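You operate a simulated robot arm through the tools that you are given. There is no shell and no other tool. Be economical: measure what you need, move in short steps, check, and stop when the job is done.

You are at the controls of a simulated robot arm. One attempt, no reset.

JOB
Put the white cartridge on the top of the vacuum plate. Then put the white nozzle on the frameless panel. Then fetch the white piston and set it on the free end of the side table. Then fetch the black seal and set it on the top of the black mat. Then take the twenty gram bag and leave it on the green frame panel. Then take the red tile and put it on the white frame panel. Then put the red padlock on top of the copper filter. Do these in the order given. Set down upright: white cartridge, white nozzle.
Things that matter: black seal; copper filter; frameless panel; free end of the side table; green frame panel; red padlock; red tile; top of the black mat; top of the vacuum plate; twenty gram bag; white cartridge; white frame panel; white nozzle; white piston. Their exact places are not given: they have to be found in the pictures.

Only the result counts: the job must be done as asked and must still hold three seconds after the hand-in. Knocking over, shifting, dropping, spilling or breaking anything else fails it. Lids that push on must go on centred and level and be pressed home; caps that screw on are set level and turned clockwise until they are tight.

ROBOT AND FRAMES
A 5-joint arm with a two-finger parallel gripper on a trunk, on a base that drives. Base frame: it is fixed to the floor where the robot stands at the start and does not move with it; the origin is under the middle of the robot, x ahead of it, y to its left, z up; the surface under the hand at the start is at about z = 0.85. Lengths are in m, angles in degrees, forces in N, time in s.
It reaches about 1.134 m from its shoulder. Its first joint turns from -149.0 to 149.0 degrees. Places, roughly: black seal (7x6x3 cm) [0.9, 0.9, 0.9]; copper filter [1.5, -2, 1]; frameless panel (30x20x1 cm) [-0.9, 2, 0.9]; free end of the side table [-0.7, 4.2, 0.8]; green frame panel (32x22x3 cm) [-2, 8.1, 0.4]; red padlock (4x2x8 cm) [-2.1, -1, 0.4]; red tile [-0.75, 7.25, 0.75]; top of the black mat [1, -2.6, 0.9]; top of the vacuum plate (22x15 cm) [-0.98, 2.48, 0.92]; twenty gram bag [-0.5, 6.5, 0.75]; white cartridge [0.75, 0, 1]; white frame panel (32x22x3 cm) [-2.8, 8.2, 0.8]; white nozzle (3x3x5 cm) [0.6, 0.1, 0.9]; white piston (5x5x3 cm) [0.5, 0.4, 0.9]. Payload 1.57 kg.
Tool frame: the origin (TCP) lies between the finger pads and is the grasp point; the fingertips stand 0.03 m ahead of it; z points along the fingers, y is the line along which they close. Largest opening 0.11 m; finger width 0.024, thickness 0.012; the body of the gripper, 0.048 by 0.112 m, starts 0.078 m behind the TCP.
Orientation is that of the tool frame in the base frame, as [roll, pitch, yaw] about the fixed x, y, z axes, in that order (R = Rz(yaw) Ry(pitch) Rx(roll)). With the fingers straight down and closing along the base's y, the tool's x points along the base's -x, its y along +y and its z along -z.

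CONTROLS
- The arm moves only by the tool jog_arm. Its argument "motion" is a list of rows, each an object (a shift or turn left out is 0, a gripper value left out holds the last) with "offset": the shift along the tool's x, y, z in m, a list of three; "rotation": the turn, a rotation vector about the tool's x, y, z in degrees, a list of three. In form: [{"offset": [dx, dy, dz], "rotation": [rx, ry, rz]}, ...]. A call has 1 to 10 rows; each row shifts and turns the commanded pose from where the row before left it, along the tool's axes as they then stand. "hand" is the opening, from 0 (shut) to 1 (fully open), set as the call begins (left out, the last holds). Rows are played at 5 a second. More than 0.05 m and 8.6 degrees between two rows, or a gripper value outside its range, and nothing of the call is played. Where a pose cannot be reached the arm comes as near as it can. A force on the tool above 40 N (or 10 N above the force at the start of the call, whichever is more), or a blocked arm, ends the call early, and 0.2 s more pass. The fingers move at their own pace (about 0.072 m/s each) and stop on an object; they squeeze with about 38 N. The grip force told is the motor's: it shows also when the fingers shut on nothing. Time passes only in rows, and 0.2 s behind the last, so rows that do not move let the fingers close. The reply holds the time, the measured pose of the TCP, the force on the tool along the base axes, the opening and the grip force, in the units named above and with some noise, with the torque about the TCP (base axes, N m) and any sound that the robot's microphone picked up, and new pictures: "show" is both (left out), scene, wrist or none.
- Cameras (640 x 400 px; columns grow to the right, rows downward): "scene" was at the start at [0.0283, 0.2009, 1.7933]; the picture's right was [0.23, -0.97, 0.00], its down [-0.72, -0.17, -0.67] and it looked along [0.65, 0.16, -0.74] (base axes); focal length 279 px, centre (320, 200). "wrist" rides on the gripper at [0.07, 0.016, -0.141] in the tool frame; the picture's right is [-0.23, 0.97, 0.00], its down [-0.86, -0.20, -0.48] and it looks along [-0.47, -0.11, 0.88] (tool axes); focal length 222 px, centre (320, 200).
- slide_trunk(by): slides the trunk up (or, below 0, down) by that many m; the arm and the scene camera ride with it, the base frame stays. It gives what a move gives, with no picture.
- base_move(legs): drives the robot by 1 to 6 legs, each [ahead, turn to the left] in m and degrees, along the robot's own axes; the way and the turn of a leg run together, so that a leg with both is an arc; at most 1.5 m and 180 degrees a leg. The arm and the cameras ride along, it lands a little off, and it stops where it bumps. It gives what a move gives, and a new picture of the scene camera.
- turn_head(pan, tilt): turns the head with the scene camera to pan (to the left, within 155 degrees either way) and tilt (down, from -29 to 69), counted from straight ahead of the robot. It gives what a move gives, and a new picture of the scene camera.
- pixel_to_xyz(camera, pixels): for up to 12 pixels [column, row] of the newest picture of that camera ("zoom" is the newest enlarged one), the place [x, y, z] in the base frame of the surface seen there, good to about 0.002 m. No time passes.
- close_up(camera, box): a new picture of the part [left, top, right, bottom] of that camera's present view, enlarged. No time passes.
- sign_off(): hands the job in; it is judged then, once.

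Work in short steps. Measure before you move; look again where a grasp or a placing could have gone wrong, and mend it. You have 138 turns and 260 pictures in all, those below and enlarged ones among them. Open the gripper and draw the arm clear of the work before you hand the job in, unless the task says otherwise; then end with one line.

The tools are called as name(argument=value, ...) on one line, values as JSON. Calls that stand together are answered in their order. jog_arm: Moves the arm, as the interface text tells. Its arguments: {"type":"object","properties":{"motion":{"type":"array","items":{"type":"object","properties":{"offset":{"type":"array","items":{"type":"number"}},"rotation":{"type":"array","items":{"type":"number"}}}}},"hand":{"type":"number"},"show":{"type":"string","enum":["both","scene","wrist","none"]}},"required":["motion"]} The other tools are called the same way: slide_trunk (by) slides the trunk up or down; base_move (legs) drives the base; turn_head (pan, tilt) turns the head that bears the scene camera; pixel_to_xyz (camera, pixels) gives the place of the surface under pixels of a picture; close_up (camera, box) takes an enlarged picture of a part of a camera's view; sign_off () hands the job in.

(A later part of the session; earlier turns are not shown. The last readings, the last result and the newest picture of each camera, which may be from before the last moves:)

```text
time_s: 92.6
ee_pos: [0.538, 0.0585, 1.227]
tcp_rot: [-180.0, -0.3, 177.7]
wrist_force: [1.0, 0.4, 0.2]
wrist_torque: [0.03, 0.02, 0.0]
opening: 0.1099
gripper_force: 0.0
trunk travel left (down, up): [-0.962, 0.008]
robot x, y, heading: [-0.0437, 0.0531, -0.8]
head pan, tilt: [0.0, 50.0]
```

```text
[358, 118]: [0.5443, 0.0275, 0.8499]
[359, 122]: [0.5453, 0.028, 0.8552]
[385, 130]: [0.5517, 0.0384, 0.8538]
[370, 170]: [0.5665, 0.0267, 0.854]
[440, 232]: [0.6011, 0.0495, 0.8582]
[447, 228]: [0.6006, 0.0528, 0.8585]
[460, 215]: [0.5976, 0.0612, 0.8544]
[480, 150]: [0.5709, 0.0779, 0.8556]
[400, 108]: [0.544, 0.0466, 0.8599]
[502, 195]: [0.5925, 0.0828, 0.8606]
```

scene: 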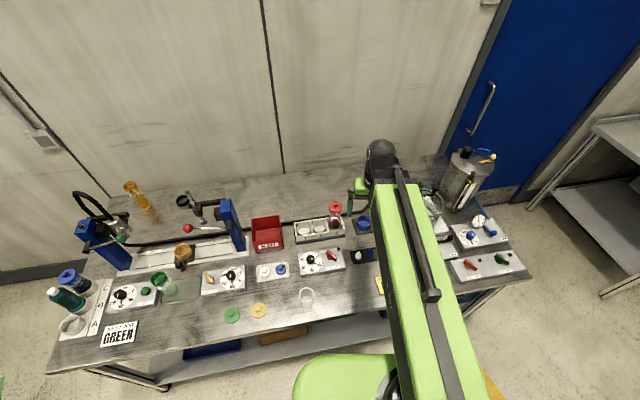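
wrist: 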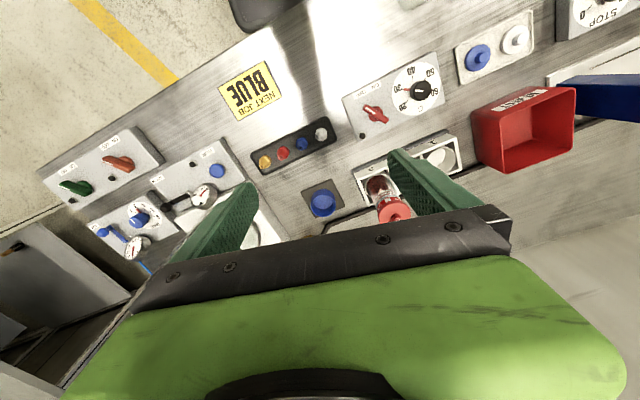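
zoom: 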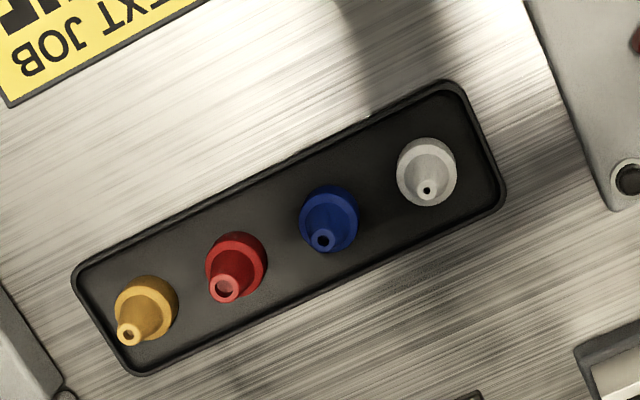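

Floor 0.854, rim 0.860. I align over the nozzle and spin the tool 90° so the fingers close along x, with reduced opening.

jog_arm(motion=[{"offset": [-0.0342, -0.005, 0]}, {"rotation": [0, 0, 8.5]}, {"rotation": [0, 0, 8.5]}, {"rotation": [0, 0, 8.5]}, {"rotation": [0, 0, 8.5]}, {"rotation": [0, 0, 8.5]}, {"rotation": [0, 0, 8.5]}, {"rotation": [0, 0, 8.5]}, {"rotation": [0, 0, 8.5]}, {"rotation": [0, 0, 8.5]}], hand=0.6, show="none")

jog_arm(motion=[{"rotation": [0, 0, 6.5]}, {"rotation": [0, 0, 6.5]}, {"offset": [0, 0, 0]}], show="wrist")

```text
time_s: 94.8
ee_pos: [0.5715, 0.0523, 1.2293]
tcp_rot: [-179.6, 0.0, 101.2]
wrist_force: [-1.0, -0.5, -0.7]
wrist_torque: [-0.03, -0.01, 0.0]
opening: 0.066
gripper_force: 0.0
trunk travel left (down, up): [-0.962, 0.008]
robot x, y, heading: [-0.0477, 0.0541, -0.6]
head pan, tilt: [0.0, 50.0]
```

```text
time_s: 95.6
ee_pos: [0.5709, 0.0517, 1.2287]
tcp_rot: [-179.7, 0.0, 88.2]
wrist_force: [-0.8, 0.7, -1.3]
wrist_torque: [0.05, 0.01, 0.01]
opening: 0.0662
gripper_force: 0.1
trunk travel left (down, up): [-0.962, 0.008]
robot x, y, heading: [-0.0491, 0.0516, -0.6]
head pan, tilt: [0.0, 50.0]
```

wrist: 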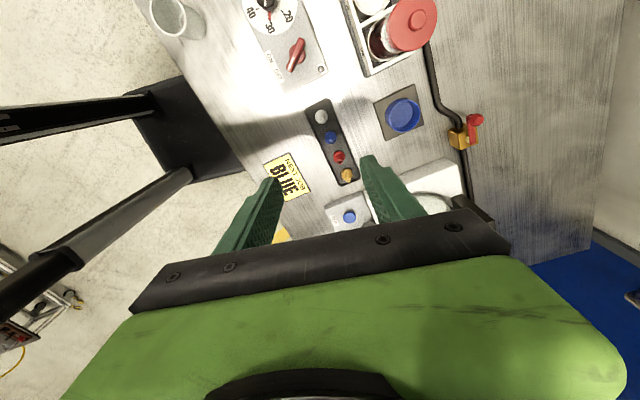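

I lower by trunk to just above the nozzle and check.

slide_trunk(by=-0.275)

jog_arm(motion=[{"offset": [0, 0, 0]}], show="wrist")

pixel_to_xyz(camera="wrist", pixels=[[320, 160], [320, 170], [320, 180]])

```text
time_s: 98.4
ee_pos: [0.5715, 0.0525, 0.9531]
tcp_rot: [-179.7, -0.1, 88.2]
wrist_force: [0.1, 0.1, -0.7]
wrist_torque: [0.02, 0.06, -0.01]
opening: 0.0662
gripper_force: 0.1
trunk travel left (down, up): [-0.687, 0.283]
robot x, y, heading: [-0.0466, 0.0545, -0.6]
head pan, tilt: [0.0, 50.0]
```

```text
time_s: 98.8
ee_pos: [0.5714, 0.0529, 0.9533]
tcp_rot: [-179.7, 0.0, 88.2]
wrist_force: [-0.1, 0.2, -0.1]
wrist_torque: [-0.04, 0.01, 0.03]
opening: 0.0659
gripper_force: 0.1
trunk travel left (down, up): [-0.687, 0.283]
robot x, y, heading: [-0.0504, 0.0518, -0.6]
head pan, tilt: [0.0, 50.0]
```

wrist: 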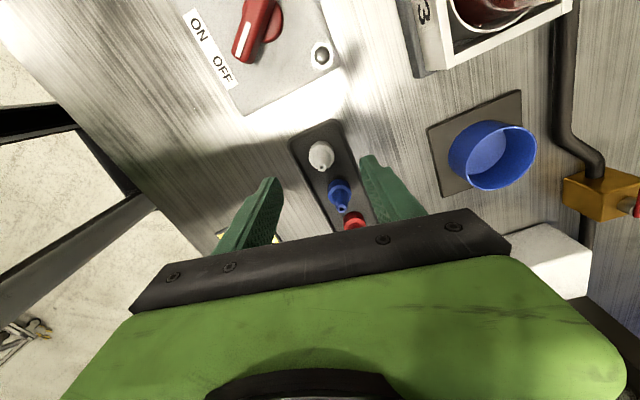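

```text
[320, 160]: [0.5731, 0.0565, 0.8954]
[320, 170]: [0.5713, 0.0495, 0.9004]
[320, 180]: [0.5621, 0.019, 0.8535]
```

Aligned. I lower to TCP z ≈ 0.893 and close.

slide_trunk(by=-0.06)

jog_arm(motion=[{"offset": [0, 0, 0]}, {"offset": [0, 0, 0]}, {"offset": [0, 0, 0]}, {"offset": [0, 0, 0]}, {"offset": [0, 0, 0]}], hand=0, show="wrist")

```text
time_s: 99.8
ee_pos: [0.5724, 0.0516, 0.8943]
tcp_rot: [-179.7, 0.0, 88.2]
wrist_force: [0.3, 0.0, 0.5]
wrist_torque: [0.03, 0.01, 0.04]
opening: 0.0662
gripper_force: 0.1
trunk travel left (down, up): [-0.627, 0.343]
robot x, y, heading: [-0.0469, 0.052, -0.7]
head pan, tilt: [0.0, 50.0]
```

```text
time_s: 101.0
ee_pos: [0.573, 0.0521, 0.8931]
tcp_rot: [-179.7, 0.0, 88.2]
wrist_force: [-0.2, 0.4, 0.3]
wrist_torque: [-0.01, -0.03, 0.03]
opening: 0.0231
gripper_force: 35.9
trunk travel left (down, up): [-0.627, 0.343]
robot x, y, heading: [-0.0466, 0.0534, -0.8]
head pan, tilt: [0.0, 50.0]
```

wrist: 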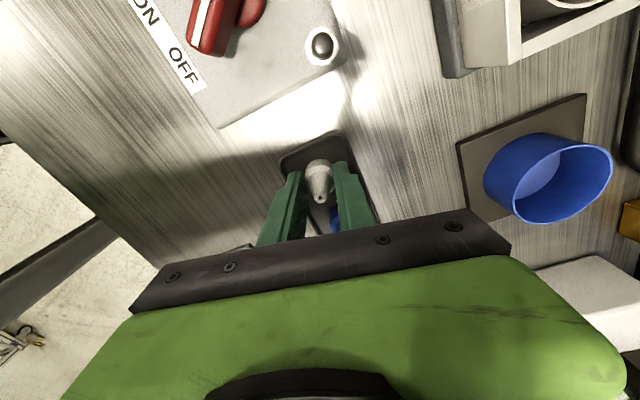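

Nozzle gripped (23 mm). I lift and drive to the frameless panel.

slide_trunk(by=0.335)

base_move(legs=[[-0.55, 0.7], [0, 131.1], [1.446, 0], [0, -35.6], [0.733, 0], [0, -85.2]])

```text
time_s: 104.3
ee_pos: [0.5719, 0.0525, 1.2288]
tcp_rot: [-179.7, -0.1, 88.2]
wrist_force: [-0.1, 0.9, -0.6]
wrist_torque: [-0.04, 0.02, 0.03]
opening: 0.023
gripper_force: 35.4
trunk travel left (down, up): [-0.962, 0.008]
robot x, y, heading: [-0.0495, 0.054, -0.6]
head pan, tilt: [0.0, 50.0]
```

```text
time_s: 128.7
ee_pos: [-1.0116, 1.9977, 1.2293]
tcp_rot: [-179.8, -0.1, 98.9]
wrist_force: [-0.4, -0.7, 0.2]
wrist_torque: [0.06, 0.04, -0.03]
opening: 0.0229
gripper_force: 35.6
trunk travel left (down, up): [-0.962, 0.008]
robot x, y, heading: [-1.6142, 1.8472, 11.0]
head pan, tilt: [0.0, 50.0]
```

scene: 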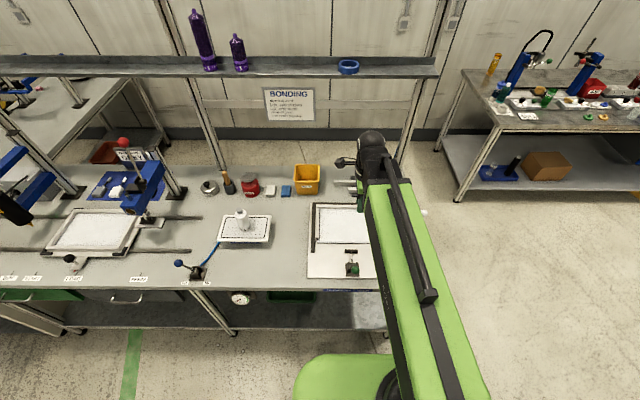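

I view the panel in both cameras to choose the spot and check the held nozzle.

close_up(camera="scene", box=[290, 180, 400, 290])

jog_arm(motion=[{"offset": [0, 0, 0]}], show="wrist")

pixel_to_xyz(camera="scene", pixels=[[319, 210], [319, 242], [355, 210], [355, 240], [343, 225], [352, 268], [351, 251]])

```text
3.64 times, centred on (345, 235) of scene
```

zoom: 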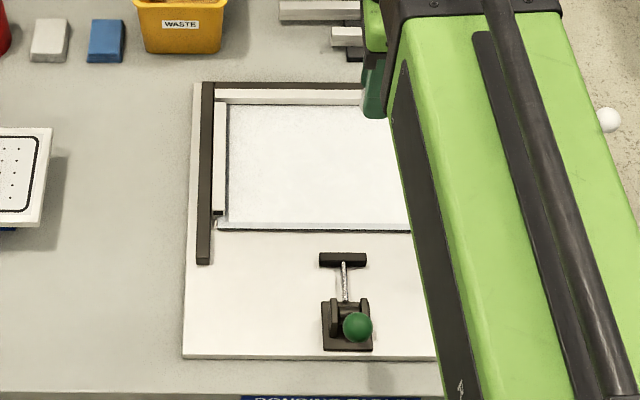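

```text
time_s: 129.1
ee_pos: [-1.0111, 1.9988, 1.2293]
tcp_rot: [-179.7, 0.1, 98.9]
wrist_force: [-0.5, -1.1, 0.3]
wrist_torque: [0.05, -0.02, 0.02]
opening: 0.0232
gripper_force: 35.5
trunk travel left (down, up): [-0.962, 0.008]
robot x, y, heading: [-1.6136, 1.852, 10.7]
head pan, tilt: [0.0, 50.0]
```

wrist: 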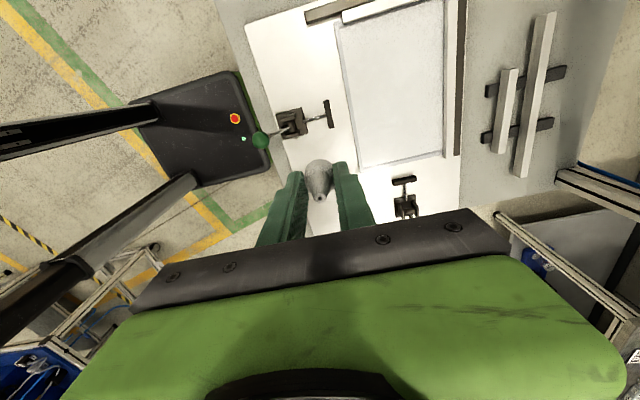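

```text
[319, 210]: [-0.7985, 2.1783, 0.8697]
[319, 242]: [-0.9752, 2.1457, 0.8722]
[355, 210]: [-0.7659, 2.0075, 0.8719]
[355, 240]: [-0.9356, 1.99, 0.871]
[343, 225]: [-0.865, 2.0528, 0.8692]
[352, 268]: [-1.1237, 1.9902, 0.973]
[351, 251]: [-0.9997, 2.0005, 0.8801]
```

Panel centre about (-0.855, 2.025), top 0.8705. I move over it and lower to slightly above contact.

jog_arm(motion=[{"offset": [-0.0024, 0.04, 0]}, {"offset": [0, 0.04, 0]}, {"offset": [0, 0.04, 0]}, {"offset": [0, 0.0375, 0]}, {"offset": [0, 0, 0]}], show="none")

slide_trunk(by=-0.305)

jog_arm(motion=[{"offset": [0, 0, 0]}], show="wrist")

```text
time_s: 130.2
ee_pos: [-0.8542, 2.0223, 1.2281]
tcp_rot: [-179.8, 0.1, 98.9]
wrist_force: [0.2, 1.2, -0.4]
wrist_torque: [-0.02, -0.02, 0.0]
opening: 0.0232
gripper_force: 35.5
trunk travel left (down, up): [-0.962, 0.008]
robot x, y, heading: [-1.6088, 1.8502, 10.6]
head pan, tilt: [0.0, 50.0]
```

```text
time_s: 133.3
ee_pos: [-0.8553, 2.0226, 0.9238]
tcp_rot: [-179.7, 0.0, 98.9]
wrist_force: [-0.7, 0.4, 0.5]
wrist_torque: [-0.02, -0.02, -0.03]
opening: 0.0231
gripper_force: 35.5
trunk travel left (down, up): [-0.657, 0.313]
robot x, y, heading: [-1.6143, 1.8519, 10.7]
head pan, tilt: [0.0, 50.0]
```

```text
time_s: 133.7
ee_pos: [-0.8542, 2.0213, 0.9228]
tcp_rot: [-179.7, -0.1, 99.0]
wrist_force: [0.1, -0.2, 0.2]
wrist_torque: [-0.02, 0.02, -0.01]
opening: 0.0233
gripper_force: 35.9
trunk travel left (down, up): [-0.657, 0.313]
robot x, y, heading: [-1.611, 1.8485, 10.9]
head pan, tilt: [0.0, 50.0]
```

wrist: 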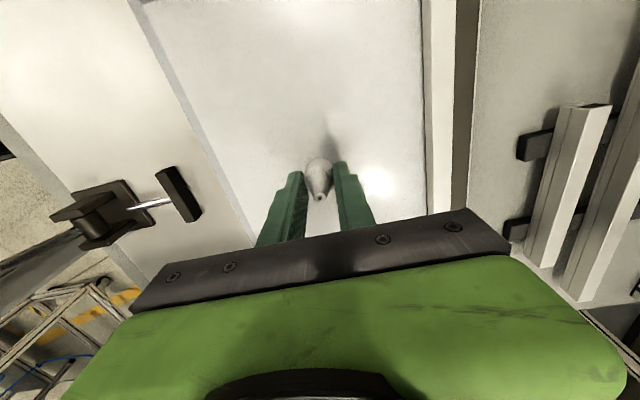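

Well centred on the panel. I lower in small steps to contact.

slide_trunk(by=-0.011)

slide_trunk(by=-0.002)

```text
time_s: 134.3
ee_pos: [-0.8545, 2.022, 0.9126]
tcp_rot: [-179.7, -0.1, 98.9]
wrist_force: [-0.2, -1.0, -0.1]
wrist_torque: [-0.02, -0.01, 0.01]
opening: 0.0232
gripper_force: 35.2
trunk travel left (down, up): [-0.646, 0.324]
robot x, y, heading: [-1.6128, 1.8508, 10.6]
head pan, tilt: [0.0, 50.0]
```

```text
time_s: 134.8
ee_pos: [-0.8532, 2.0229, 0.9106]
tcp_rot: [-179.8, 0.0, 98.9]
wrist_force: [0.0, -0.4, 0.0]
wrist_torque: [0.02, 0.0, -0.04]
opening: 0.0232
gripper_force: 35.3
trunk travel left (down, up): [-0.644, 0.326]
robot x, y, heading: [-1.6132, 1.8523, 10.7]
head pan, tilt: [0.0, 50.0]
```

slide_trunk(by=-0.0015)

```text
time_s: 135.3
ee_pos: [-0.8546, 2.0215, 0.9096]
tcp_rot: [-179.8, 0.0, 98.9]
wrist_force: [3.3, 0.1, 8.0]
wrist_torque: [0.04, -0.11, 0.0]
opening: 0.0232
gripper_force: 35.9
trunk travel left (down, up): [-0.642, 0.328]
robot x, y, heading: [-1.6153, 1.8521, 10.7]
head pan, tilt: [0.0, 50.0]
```

Light contact (8 N). I open and lift away, then look.

jog_arm(motion=[{"offset": [0, 0, 0]}, {"offset": [0, 0, 0]}, {"offset": [0, 0, 0]}, {"offset": [0, 0, 0]}], hand=0.6, show="none")

slide_trunk(by=0.32)

jog_arm(motion=[{"offset": [0, -0.05, 0]}, {"offset": [0, -0.05, 0]}, {"offset": [0, -0.05, 0]}, {"offset": [0, 0, 0]}], show="both")

```text
time_s: 136.3
ee_pos: [-0.8556, 2.0237, 0.9096]
tcp_rot: [-179.7, 0.0, 99.0]
wrist_force: [0.1, 0.1, -0.6]
wrist_torque: [-0.06, -0.01, -0.04]
opening: 0.0661
gripper_force: 0.0
trunk travel left (down, up): [-0.642, 0.328]
robot x, y, heading: [-1.609, 1.8486, 10.9]
head pan, tilt: [0.0, 50.0]
```

```text
time_s: 139.5
ee_pos: [-0.8545, 2.0228, 1.2295]
tcp_rot: [-179.8, 0.0, 99.0]
wrist_force: [-0.2, -0.5, -0.5]
wrist_torque: [-0.04, 0.0, 0.0]
opening: 0.0659
gripper_force: 0.1
trunk travel left (down, up): [-0.962, 0.008]
robot x, y, heading: [-1.6137, 1.848, 10.6]
head pan, tilt: [0.0, 50.0]
```

```text
time_s: 140.5
ee_pos: [-1.0021, 1.9981, 1.228]
tcp_rot: [-179.7, 0.0, 98.9]
wrist_force: [0.8, -0.2, 0.0]
wrist_torque: [-0.01, 0.01, 0.01]
opening: 0.0661
gripper_force: 0.1
trunk travel left (down, up): [-0.962, 0.008]
robot x, y, heading: [-1.6119, 1.8531, 10.8]
head pan, tilt: [0.0, 50.0]
```

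scene: 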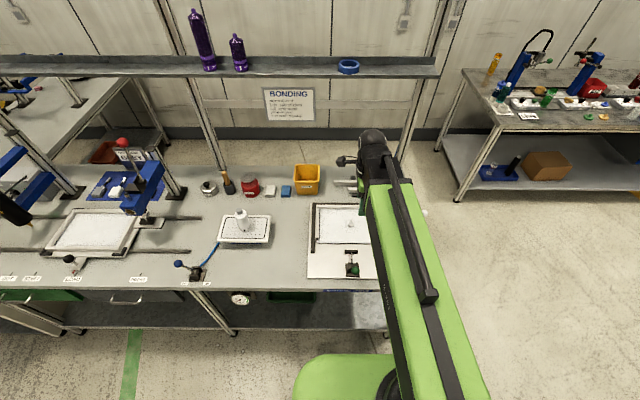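
wrist: 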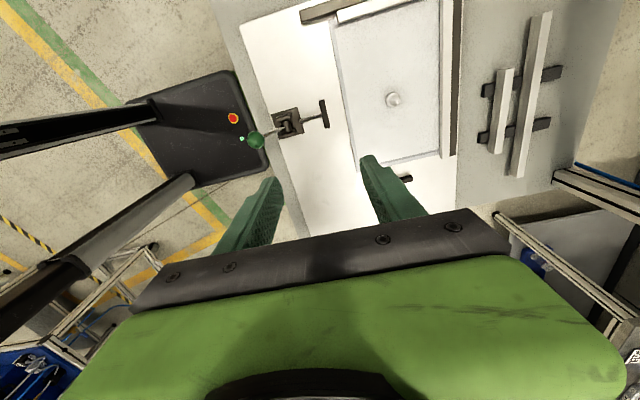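

Nozzle stands upright on the panel at wrist (393,99). Next I return to the bench for the white piston.

base_move(legs=[[0, -92.4], [0.758, 0], [0, 40.1], [1.204, 0], [0, 41.6], [0.45, 0]])

jog_arm(motion=[{"offset": [0, 0, 0]}], hand=1, show="wrist")

```text
time_s: 160.3
ee_pos: [0.4433, 0.3207, 1.2286]
tcp_rot: [-179.8, 0.0, 87.2]
wrist_force: [-0.8, 0.0, 0.2]
wrist_torque: [0.05, 0.03, 0.04]
opening: 0.066
gripper_force: 0.0
trunk travel left (down, up): [-0.962, 0.008]
robot x, y, heading: [-0.184, 0.3054, -1.4]
head pan, tilt: [0.0, 50.0]
```

scene: 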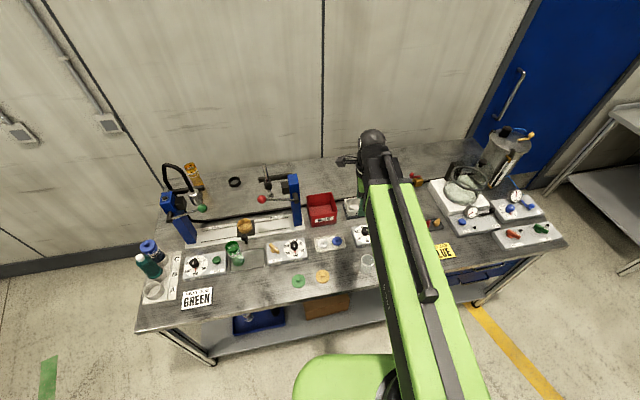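

```text
time_s: 160.7
ee_pos: [0.4427, 0.3199, 1.2287]
tcp_rot: [-179.6, 0.0, 87.3]
wrist_force: [-0.4, -0.3, -0.2]
wrist_torque: [0.0, 0.01, 0.0]
opening: 0.11
gripper_force: 0.0
trunk travel left (down, up): [-0.962, 0.008]
robot x, y, heading: [-0.1831, 0.3051, -1.5]
head pan, tilt: [0.0, 50.0]
```

wrist: 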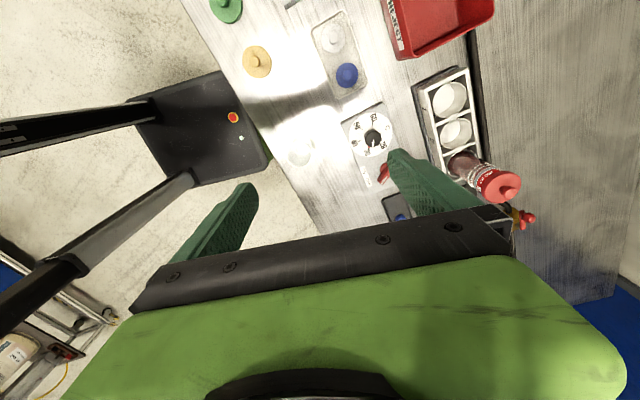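

I zoom on the piston tray in the scene view at (327,243) and measure.

close_up(camera="scene", box=[295, 220, 365, 265])

close_up(camera="wrist", box=[290, 0, 400, 110])

pixel_to_xyz(camera="wrist", pixels=[[330, 38], [323, 40], [337, 38], [332, 48], [347, 76], [322, 25], [345, 45], [320, 55]])

```text
8.89 times, centred on (330, 242) of scene
```

zoom: 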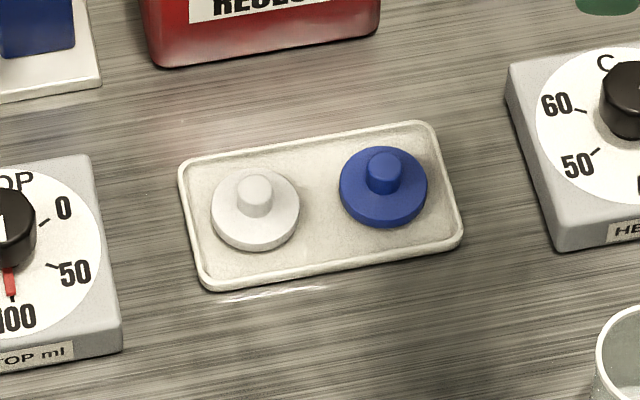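

```text
3.64 times, centred on (345, 55) of wrist
```

zoom: 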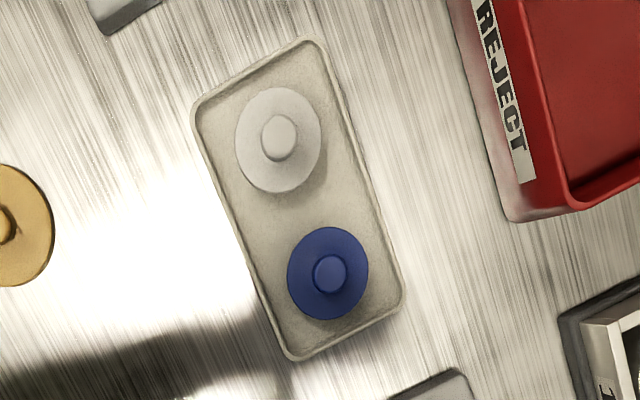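

```text
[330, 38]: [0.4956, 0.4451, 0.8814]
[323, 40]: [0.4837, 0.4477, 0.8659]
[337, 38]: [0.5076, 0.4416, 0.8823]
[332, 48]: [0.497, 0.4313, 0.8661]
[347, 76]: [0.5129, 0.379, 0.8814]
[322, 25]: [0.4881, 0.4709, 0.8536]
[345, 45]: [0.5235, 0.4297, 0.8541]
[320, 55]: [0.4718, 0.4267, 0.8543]
```

Knob centre is at (0.5015, 0.444), knob z 0.866–0.882. I move over it with half opening, then descend.

jog_arm(motion=[{"offset": [0.0422, 0.0175, 0]}, {"offset": [0.0422, 0.0175, 0]}, {"offset": [0.0423, 0.0175, 0]}, {"offset": [0, 0, 0]}], hand=0.5, show="none")

slide_trunk(by=-0.28)

jog_arm(motion=[{"offset": [0, 0, 0]}], show="wrist")

pixel_to_xyz(camera="wrist", pixels=[[320, 155], [320, 162], [315, 160], [326, 160], [320, 170]])

```text
time_s: 161.7
ee_pos: [0.5014, 0.4456, 1.2292]
tcp_rot: [-179.8, -0.1, 87.4]
wrist_force: [-0.6, -0.2, 0.2]
wrist_torque: [0.03, 0.02, -0.01]
opening: 0.0552
gripper_force: 0.1
trunk travel left (down, up): [-0.962, 0.008]
robot x, y, heading: [-0.1834, 0.3047, -1.4]
head pan, tilt: [0.0, 50.0]
```

```text
time_s: 164.5
ee_pos: [0.4999, 0.4452, 0.9486]
tcp_rot: [-179.6, 0.0, 87.4]
wrist_force: [-0.4, -0.6, -0.4]
wrist_torque: [0.01, -0.03, 0.0]
opening: 0.0552
gripper_force: 0.1
trunk travel left (down, up): [-0.682, 0.288]
robot x, y, heading: [-0.1804, 0.3026, -1.6]
head pan, tilt: [0.0, 50.0]
```

```text
time_s: 164.9
ee_pos: [0.5011, 0.4454, 0.949]
tcp_rot: [-179.8, 0.0, 87.2]
wrist_force: [1.0, 0.1, -0.2]
wrist_torque: [-0.03, 0.0, 0.01]
opening: 0.0551
gripper_force: 0.0
trunk travel left (down, up): [-0.682, 0.288]
robot x, y, heading: [-0.1854, 0.3023, -1.4]
head pan, tilt: [0.0, 50.0]
```

wrist: 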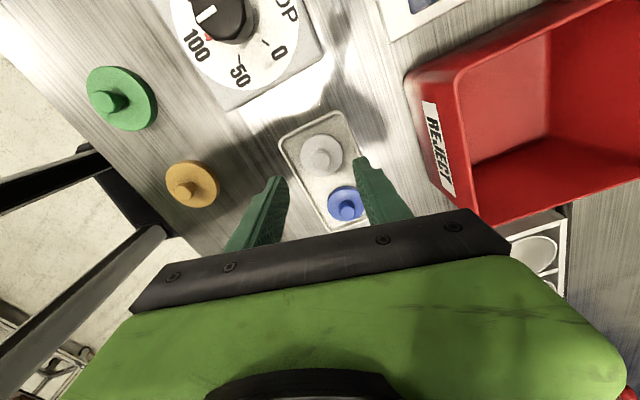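

```text
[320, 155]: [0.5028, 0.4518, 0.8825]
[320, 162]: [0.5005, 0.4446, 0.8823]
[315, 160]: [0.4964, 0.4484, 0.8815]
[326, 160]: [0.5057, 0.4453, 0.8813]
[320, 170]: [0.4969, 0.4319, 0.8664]
```

Aligned within 2 mm. I lower to TCP z ≈ 0.899 and close on the knob.

slide_trunk(by=-0.05)

jog_arm(motion=[{"offset": [0.0015, 0, 0]}, {"offset": [0, 0, 0]}, {"offset": [0, 0, 0]}, {"offset": [0, 0, 0]}, {"offset": [0, 0, 0]}], hand=0, show="none")

slide_trunk(by=0.33)

jog_arm(motion=[{"offset": [0, 0, 0]}], show="wrist")

```text
time_s: 165.8
ee_pos: [0.5013, 0.4451, 0.8996]
tcp_rot: [-179.7, -0.1, 87.2]
wrist_force: [0.7, 1.2, 0.3]
wrist_torque: [0.0, 0.02, -0.01]
opening: 0.0549
gripper_force: 0.1
trunk travel left (down, up): [-0.632, 0.338]
robot x, y, heading: [-0.1848, 0.302, -1.5]
head pan, tilt: [0.0, 50.0]
```

```text
time_s: 167.0
ee_pos: [0.5004, 0.4467, 0.8985]
tcp_rot: [-179.6, -0.1, 87.3]
wrist_force: [0.4, 0.3, 0.7]
wrist_torque: [-0.04, -0.01, 0.02]
opening: 0.0155
gripper_force: 31.2
trunk travel left (down, up): [-0.632, 0.338]
robot x, y, heading: [-0.1861, 0.3011, -1.6]
head pan, tilt: [0.0, 50.0]
```

```text
time_s: 170.3
ee_pos: [0.5017, 0.4467, 1.2296]
tcp_rot: [-179.6, 0.0, 87.2]
wrist_force: [0.3, -0.9, 0.0]
wrist_torque: [0.02, 0.0, 0.02]
opening: 0.0157
gripper_force: 31.4
trunk travel left (down, up): [-0.962, 0.008]
robot x, y, heading: [-0.1843, 0.2991, -1.3]
head pan, tilt: [0.0, 50.0]
```

```text
time_s: 170.7
ee_pos: [0.5006, 0.4466, 1.2277]
tcp_rot: [-179.7, -0.1, 87.3]
wrist_force: [-0.4, 0.6, 0.0]
wrist_torque: [0.03, 0.02, -0.02]
opening: 0.0157
gripper_force: 30.9
trunk travel left (down, up): [-0.962, 0.008]
robot x, y, heading: [-0.1841, 0.3026, -1.6]
head pan, tilt: [0.0, 50.0]
```

wrist: 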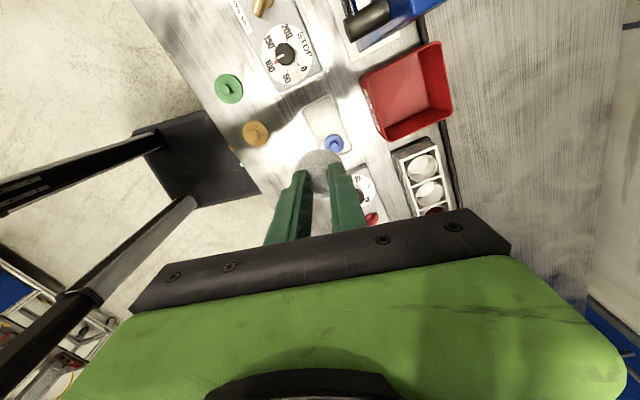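

Piston held. I back off and turn left to look at the side table beyond the bonding table.

base_move(legs=[[-0.45, 1.5], [0, 80]])

turn_head(pan=0, tilt=22)

close_up(camera="scene", box=[160, 80, 420, 230])

```text
time_s: 176.8
ee_pos: [-0.6814, 1.0063, 1.2281]
tcp_rot: [-179.7, 0.2, 169.4]
wrist_force: [-0.3, 0.9, -0.4]
wrist_torque: [-0.04, -0.05, 0.02]
opening: 0.0158
gripper_force: 31.3
trunk travel left (down, up): [-0.962, 0.008]
robot x, y, heading: [-0.6638, 0.3109, 80.4]
head pan, tilt: [0.0, 50.0]
```

scene: 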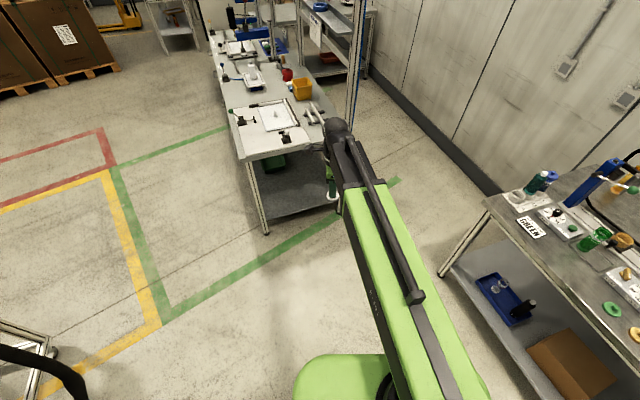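

```text
time_s: 177.8
ee_pos: [-0.6787, 1.0038, 1.2285]
tcp_rot: [-179.8, 0.0, 169.4]
wrist_force: [-0.8, 0.4, -0.7]
wrist_torque: [-0.03, 0.02, 0.02]
opening: 0.0153
gripper_force: 31.2
trunk travel left (down, up): [-0.962, 0.008]
robot x, y, heading: [-0.6643, 0.3092, 80.6]
head pan, tilt: [0.0, 22.0]
```

scene: 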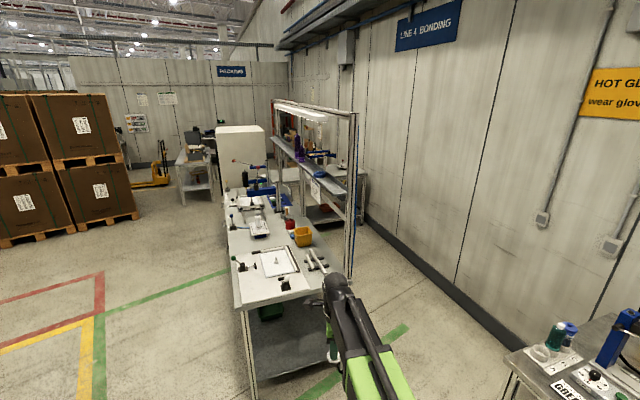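

```text
2.46 times, centred on (290, 155) of scene
```

zoom: 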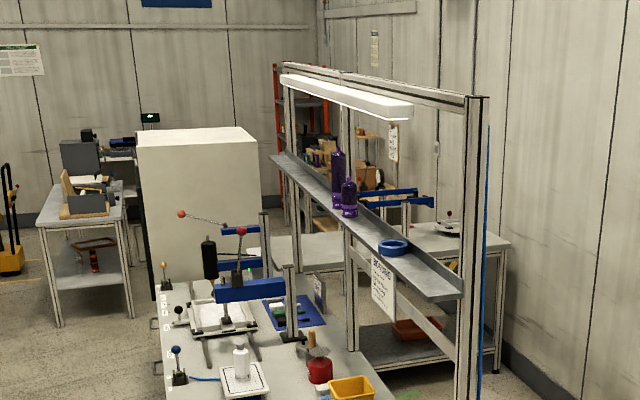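

I measure the side table surface and neighbours.

pixel_to_xyz(camera="zoom", pixels=[[300, 252], [275, 240], [330, 262], [470, 245], [500, 243], [445, 230], [290, 268], [145, 150], [250, 200], [500, 370], [415, 195], [362, 200]])

pixel_to_xyz(camera="scene", pixels=[[370, 260], [420, 250], [470, 280], [350, 230], [345, 205], [182, 200]])

```text
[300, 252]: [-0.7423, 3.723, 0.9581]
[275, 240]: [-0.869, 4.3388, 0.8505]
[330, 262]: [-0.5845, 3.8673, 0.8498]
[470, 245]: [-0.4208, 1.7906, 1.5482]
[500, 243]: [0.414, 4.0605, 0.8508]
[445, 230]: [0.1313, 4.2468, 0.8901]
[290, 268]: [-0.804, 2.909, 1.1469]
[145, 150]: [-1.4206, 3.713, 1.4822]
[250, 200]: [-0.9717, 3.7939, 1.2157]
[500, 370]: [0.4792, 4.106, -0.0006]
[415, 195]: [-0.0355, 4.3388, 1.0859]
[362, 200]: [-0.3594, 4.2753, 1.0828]
```

```text
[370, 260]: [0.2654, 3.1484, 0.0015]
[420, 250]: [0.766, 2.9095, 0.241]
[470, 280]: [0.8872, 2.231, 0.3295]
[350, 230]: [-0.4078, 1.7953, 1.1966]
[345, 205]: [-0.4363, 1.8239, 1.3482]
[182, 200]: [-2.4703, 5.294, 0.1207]
```

The side table is reached through the aisle behind the bonding table (between x≈-0.45 and the wall at ≈0.9). I drive to the aisle's mouth first.

base_move(legs=[[0, -19.3], [1.5, 0], [0.1, 40.8]])

```text
time_s: 188.2
ee_pos: [-0.1872, 2.3672, 1.2316]
tcp_rot: [-179.9, -0.1, -169.1]
wrist_force: [0.9, -0.3, 0.0]
wrist_torque: [0.01, 0.06, -0.02]
opening: 0.0155
gripper_force: 31.5
trunk travel left (down, up): [-0.962, 0.008]
robot x, y, heading: [0.0619, 1.729, 101.3]
head pan, tilt: [0.0, 22.0]
```

scene: 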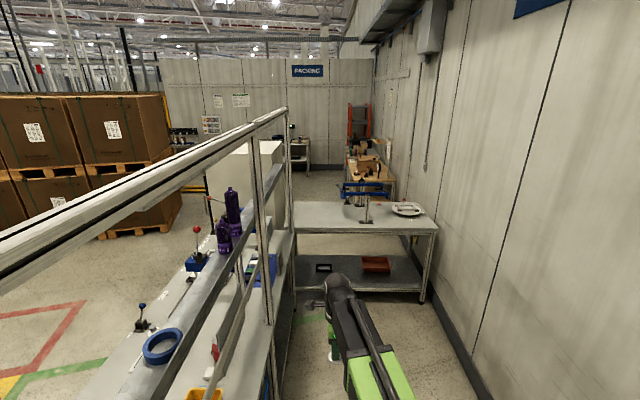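

The side table's left end is clear at about (315,215). I drive on up the aisle.

base_move(legs=[[0.8, -1.2], [0.72, 0]])

turn_head(pan=0, tilt=50)

```text
time_s: 196.0
ee_pos: [-0.4507, 3.8675, 1.2291]
tcp_rot: [-179.7, 0.1, -170.5]
wrist_force: [0.1, 0.5, -0.4]
wrist_torque: [-0.03, 0.0, 0.02]
opening: 0.0155
gripper_force: 31.4
trunk travel left (down, up): [-0.962, 0.008]
robot x, y, heading: [-0.2084, 3.2187, 100.5]
head pan, tilt: [0.0, 22.0]
```

scene: 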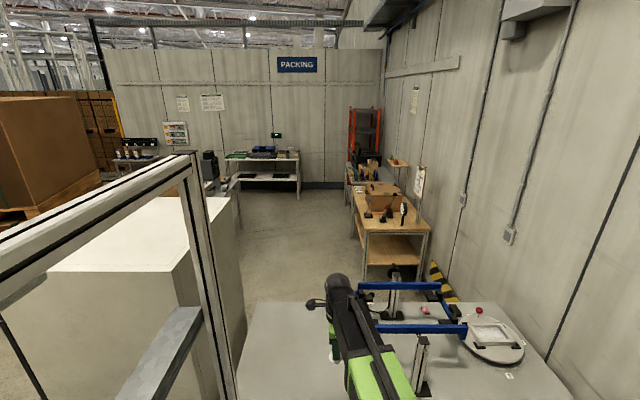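

```text
time_s: 196.9
ee_pos: [-0.4514, 3.8671, 1.2286]
tcp_rot: [-179.6, 0.0, -170.5]
wrist_force: [-0.1, -0.1, -0.3]
wrist_torque: [0.02, 0.05, 0.0]
opening: 0.0156
gripper_force: 31.5
trunk travel left (down, up): [-0.962, 0.008]
robot x, y, heading: [-0.2095, 3.2197, 100.6]
head pan, tilt: [0.0, 50.0]
```

scene: 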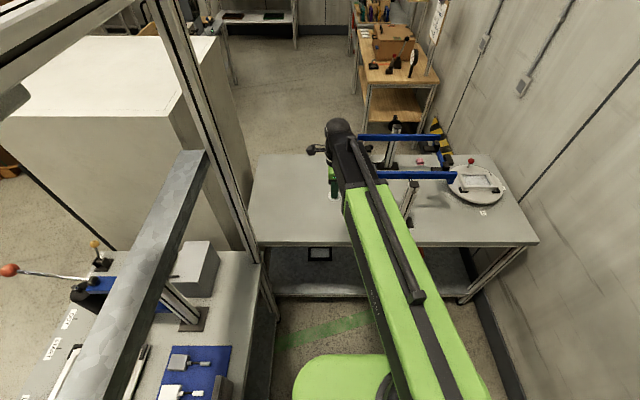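

I measure the free end of the side table.

pixel_to_xyz(camera="scene", pixels=[[285, 195], [252, 240], [260, 157], [310, 243], [300, 160], [290, 210], [318, 150], [265, 230]])

```text
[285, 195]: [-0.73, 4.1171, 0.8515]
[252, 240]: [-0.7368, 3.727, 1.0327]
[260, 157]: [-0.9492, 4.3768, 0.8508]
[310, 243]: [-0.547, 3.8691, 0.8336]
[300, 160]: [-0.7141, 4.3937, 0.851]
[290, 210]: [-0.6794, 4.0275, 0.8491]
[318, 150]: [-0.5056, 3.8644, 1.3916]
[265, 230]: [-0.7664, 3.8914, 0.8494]
```

I extend to (-0.69, 4.15), clear of the upright at (-0.737, 3.727), and lower.

jog_arm(motion=[{"offset": [0.0236, 0.0398, 0]}, {"offset": [0.0236, 0.0398, 0]}, {"offset": [0.0236, 0.0398, 0]}, {"offset": [0.0236, 0.0398, 0]}, {"offset": [0.0236, 0.0398, 0]}, {"offset": [0.0236, 0.0398, 0]}, {"offset": [0.0236, 0.0398, 0]}, {"offset": [0.0236, 0.0398, 0]}, {"offset": [0, 0, 0]}], show="scene")

slide_trunk(by=-0.2)

jog_arm(motion=[{"offset": [0, 0, 0]}], show="both")

```text
time_s: 198.9
ee_pos: [-0.6406, 4.0583, 1.23]
tcp_rot: [-179.8, 0.0, -170.6]
wrist_force: [-0.4, -0.1, 0.5]
wrist_torque: [0.04, -0.01, 0.0]
opening: 0.0155
gripper_force: 31.5
out of reach, approached as far as the arm can: row 6, 7, 8
trunk travel left (down, up): [-0.962, 0.008]
robot x, y, heading: [-0.2096, 3.2167, 100.3]
head pan, tilt: [0.0, 50.0]
```

scene: 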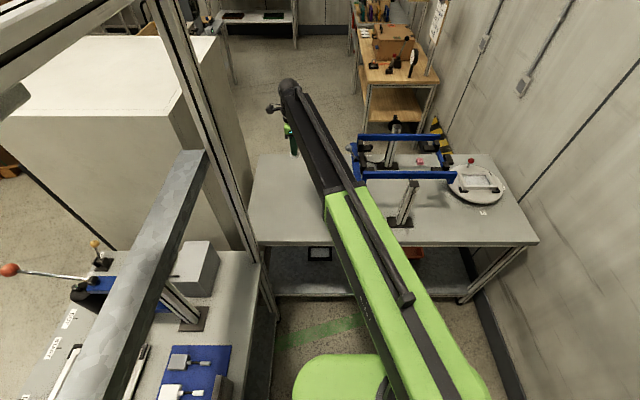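

```text
time_s: 201.1
ee_pos: [-0.6401, 4.0586, 1.028]
tcp_rot: [-179.8, 0.1, -170.5]
wrist_force: [0.8, 0.0, -0.7]
wrist_torque: [0.01, 0.01, -0.02]
opening: 0.0152
gripper_force: 31.1
trunk travel left (down, up): [-0.762, 0.208]
robot x, y, heading: [-0.2139, 3.2184, 100.1]
head pan, tilt: [0.0, 50.0]
```

```text
time_s: 201.5
ee_pos: [-0.6401, 4.0591, 1.0286]
tcp_rot: [-179.8, 0.0, -170.4]
wrist_force: [-0.2, -1.3, -0.1]
wrist_torque: [-0.02, 0.0, -0.04]
opening: 0.0155
gripper_force: 31.9
trunk travel left (down, up): [-0.762, 0.208]
robot x, y, heading: [-0.2059, 3.22, 100.2]
head pan, tilt: [0.0, 50.0]
```

scene: 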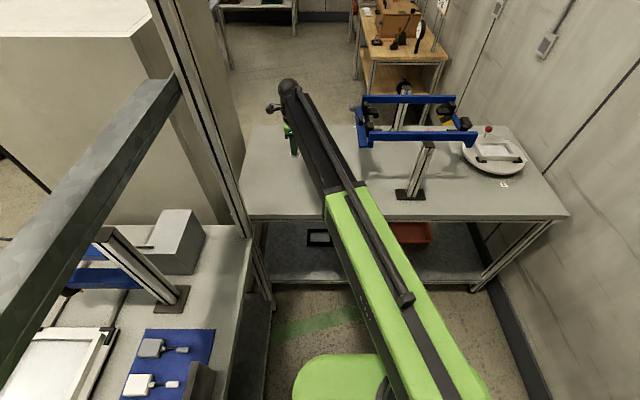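
wrist: 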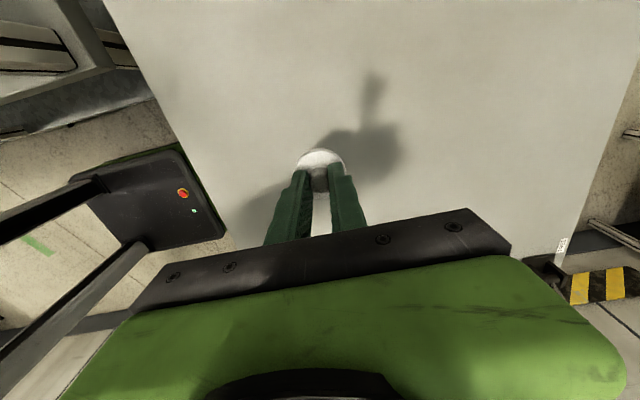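

Reach limit was met at (-0.64, 4.06). I drive ahead 0.12 m with a slight left turn to be well within the free end.

base_move(legs=[[0.12, 2]])

slide_trunk(by=-0.12)

```text
time_s: 202.7
ee_pos: [-0.694, 4.1621, 1.0279]
tcp_rot: [-179.7, 0.0, -168.4]
wrist_force: [0.2, 0.5, -0.7]
wrist_torque: [-0.01, 0.02, 0.0]
opening: 0.0154
gripper_force: 31.5
trunk travel left (down, up): [-0.762, 0.208]
robot x, y, heading: [-0.2359, 3.3382, 102.1]
head pan, tilt: [0.0, 50.0]
```

scene: 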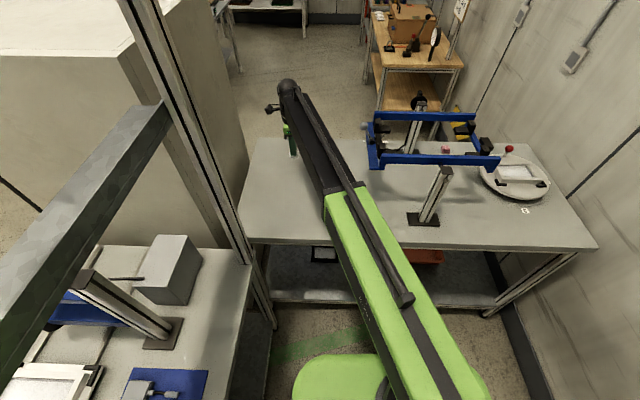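

```text
time_s: 204.2
ee_pos: [-0.6937, 4.1609, 0.9084]
tcp_rot: [-179.9, 0.0, -168.4]
wrist_force: [0.5, 0.2, -0.6]
wrist_torque: [-0.02, 0.01, 0.04]
opening: 0.0156
gripper_force: 31.4
trunk travel left (down, up): [-0.642, 0.328]
robot x, y, heading: [-0.2344, 3.3425, 102.3]
head pan, tilt: [0.0, 50.0]
```

At (-0.694, 4.161). Piston bottom should touch at TCP z ≈ 0.8955; I lower gently.

slide_trunk(by=-0.0115)

slide_trunk(by=-0.0015)

```text
time_s: 204.8
ee_pos: [-0.692, 4.1614, 0.8987]
tcp_rot: [-179.9, 0.1, -168.5]
wrist_force: [0.9, -0.3, -1.2]
wrist_torque: [-0.01, 0.01, -0.03]
opening: 0.0157
gripper_force: 31.8
trunk travel left (down, up): [-0.631, 0.339]
robot x, y, heading: [-0.2352, 3.3393, 102.4]
head pan, tilt: [0.0, 50.0]
```

```text
time_s: 205.3
ee_pos: [-0.6934, 4.1627, 0.8957]
tcp_rot: [-180.0, 0.0, -168.4]
wrist_force: [0.7, 0.5, -0.9]
wrist_torque: [0.01, 0.0, 0.0]
opening: 0.0154
gripper_force: 31.1
trunk travel left (down, up): [-0.629, 0.341]
robot x, y, heading: [-0.2341, 3.3402, 102.5]
head pan, tilt: [0.0, 50.0]
```

slide_trunk(by=-0.0015)

```text
time_s: 205.8
ee_pos: [-0.6937, 4.1613, 0.8963]
tcp_rot: [-179.8, -0.1, -168.4]
wrist_force: [-0.9, 1.1, 4.6]
wrist_torque: [0.08, 0.01, 0.0]
opening: 0.0154
gripper_force: 30.6
trunk travel left (down, up): [-0.628, 0.342]
robot x, y, heading: [-0.2308, 3.338, 102.0]
head pan, tilt: [0.0, 50.0]
```

Contact. I release, raise, and look.

jog_arm(motion=[{"offset": [0, 0, 0]}, {"offset": [0, 0, 0]}, {"offset": [0, 0, 0]}, {"offset": [0, 0, 0]}], hand=0.6, show="none")

slide_trunk(by=0.335)

jog_arm(motion=[{"offset": [-0.03, -0.04, 0]}, {"offset": [-0.03, -0.04, 0]}, {"offset": [-0.03, -0.04, 0]}, {"offset": [-0.03, -0.04, 0]}, {"offset": [-0.03, -0.04, 0]}, {"offset": [0, -0.04, 0]}, {"offset": [0, 0, 0]}], show="scene")

```text
time_s: 206.8
ee_pos: [-0.6929, 4.1633, 0.8957]
tcp_rot: [-179.8, 0.0, -168.3]
wrist_force: [-0.1, 0.7, 1.3]
wrist_torque: [0.03, -0.01, 0.01]
opening: 0.0663
gripper_force: 0.0
trunk travel left (down, up): [-0.628, 0.342]
robot x, y, heading: [-0.2299, 3.3389, 102.3]
head pan, tilt: [0.0, 50.0]
```

```text
time_s: 210.1
ee_pos: [-0.6929, 4.1608, 1.2294]
tcp_rot: [-179.9, 0.0, -168.4]
wrist_force: [0.1, 0.2, -0.5]
wrist_torque: [-0.01, -0.01, 0.02]
opening: 0.066
gripper_force: 0.1
trunk travel left (down, up): [-0.963, 0.007]
robot x, y, heading: [-0.2333, 3.3354, 102.3]
head pan, tilt: [0.0, 50.0]
```

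```text
time_s: 211.7
ee_pos: [-0.4962, 3.9555, 1.2286]
tcp_rot: [-179.8, -0.1, -168.5]
wrist_force: [0.2, 0.0, 0.9]
wrist_torque: [0.0, 0.0, -0.02]
opening: 0.066
gripper_force: 0.2
trunk travel left (down, up): [-0.963, 0.007]
robot x, y, heading: [-0.2325, 3.3388, 102.2]
head pan, tilt: [0.0, 50.0]
```

scene: 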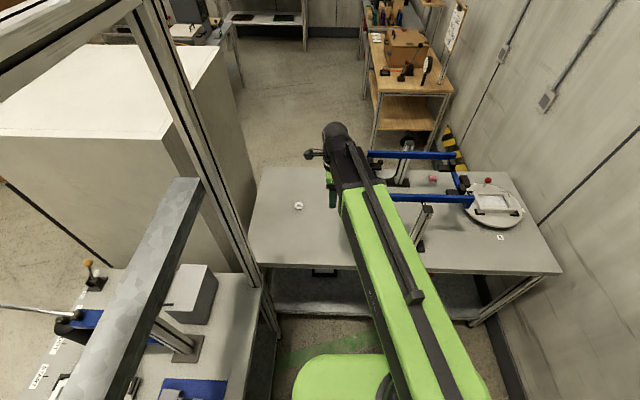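

Piston stands at (299,205) on the free end. Now the black seal at about (0.9,0.9): I reverse out of the aisle and turn toward the bench's left end.

base_move(legs=[[-0.8, 0], [-0.72, 0], [0, -150]])

turn_head(pan=0, tilt=42)

```text
time_s: 225.7
ee_pos: [0.6321, 1.4513, 1.2295]
tcp_rot: [-179.7, -0.2, 41.5]
wrist_force: [0.4, -0.3, -0.5]
wrist_torque: [0.03, 0.01, 0.0]
opening: 0.0658
gripper_force: 0.1
trunk travel left (down, up): [-0.963, 0.007]
robot x, y, heading: [0.0628, 1.8216, -47.7]
head pan, tilt: [0.0, 50.0]
```

scene: 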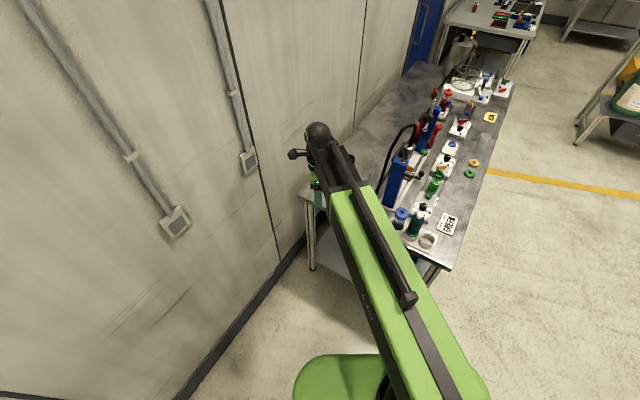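

```text
time_s: 226.4
ee_pos: [0.632, 1.4544, 1.2302]
tcp_rot: [-179.9, 0.0, 41.4]
wrist_force: [-0.1, 0.0, 0.4]
wrist_torque: [0.04, -0.02, 0.0]
opening: 0.0661
gripper_force: 0.1
trunk travel left (down, up): [-0.963, 0.007]
robot x, y, heading: [0.0568, 1.8253, -48.0]
head pan, tilt: [0.0, 42.0]
```

scene: 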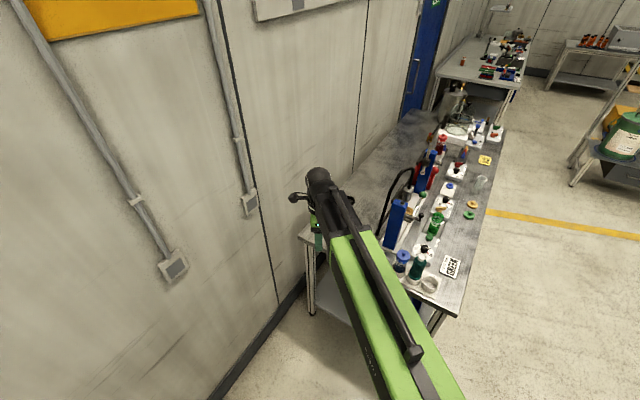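

The arm hides the seal; I use the wrist picture.

jog_arm(motion=[{"offset": [0, 0, 0]}], show="wrist")

pixel_to_xyz(camera="scene", pixels=[[303, 250], [400, 262], [445, 315], [395, 205], [310, 310], [430, 290], [370, 170], [410, 170], [400, 140]])

```text
time_s: 226.8
ee_pos: [0.633, 1.4537, 1.2294]
tcp_rot: [-179.9, 0.0, 41.5]
wrist_force: [-0.6, -0.2, -0.6]
wrist_torque: [-0.05, -0.03, -0.02]
opening: 0.066
gripper_force: 0.1
trunk travel left (down, up): [-0.963, 0.007]
robot x, y, heading: [0.0623, 1.822, -48.3]
head pan, tilt: [0.0, 42.0]
```

wrist: 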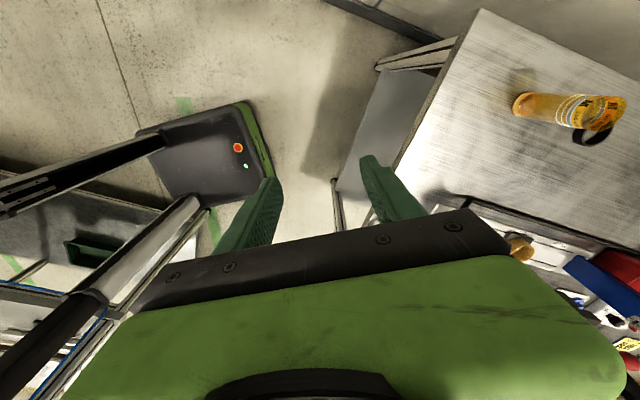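

```text
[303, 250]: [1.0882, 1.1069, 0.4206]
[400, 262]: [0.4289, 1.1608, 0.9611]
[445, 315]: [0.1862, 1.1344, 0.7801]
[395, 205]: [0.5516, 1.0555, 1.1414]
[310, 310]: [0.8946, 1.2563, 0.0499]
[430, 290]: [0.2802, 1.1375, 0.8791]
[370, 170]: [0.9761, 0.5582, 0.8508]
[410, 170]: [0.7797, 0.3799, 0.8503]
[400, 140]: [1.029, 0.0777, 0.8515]
```

I measure the black ring near (590,137) and the orange cartridge in front of it.

close_up(camera="wrist", box=[480, 60, 640, 180])

pixel_to_xyz(camera="wrist", pixels=[[580, 138], [595, 143], [610, 130], [590, 130], [520, 104], [610, 103], [600, 115], [395, 180], [480, 10]])

```text
3.33 times, centred on (560, 120) of wrist
```

zoom: 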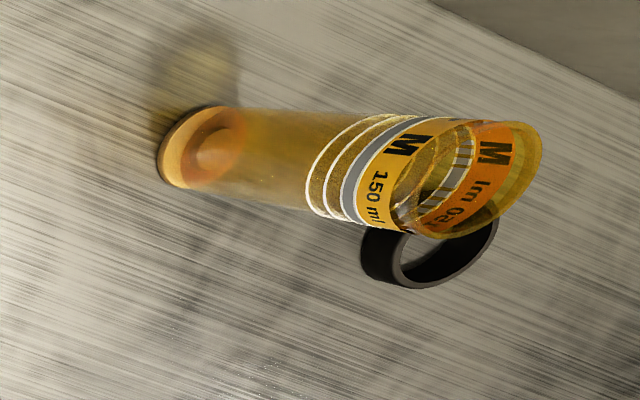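

```text
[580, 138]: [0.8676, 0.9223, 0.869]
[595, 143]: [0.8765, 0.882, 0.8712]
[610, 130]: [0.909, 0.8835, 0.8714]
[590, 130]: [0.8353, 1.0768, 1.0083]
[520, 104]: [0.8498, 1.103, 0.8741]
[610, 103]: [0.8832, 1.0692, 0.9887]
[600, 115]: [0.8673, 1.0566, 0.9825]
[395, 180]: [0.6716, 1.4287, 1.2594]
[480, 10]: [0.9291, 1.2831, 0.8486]
```

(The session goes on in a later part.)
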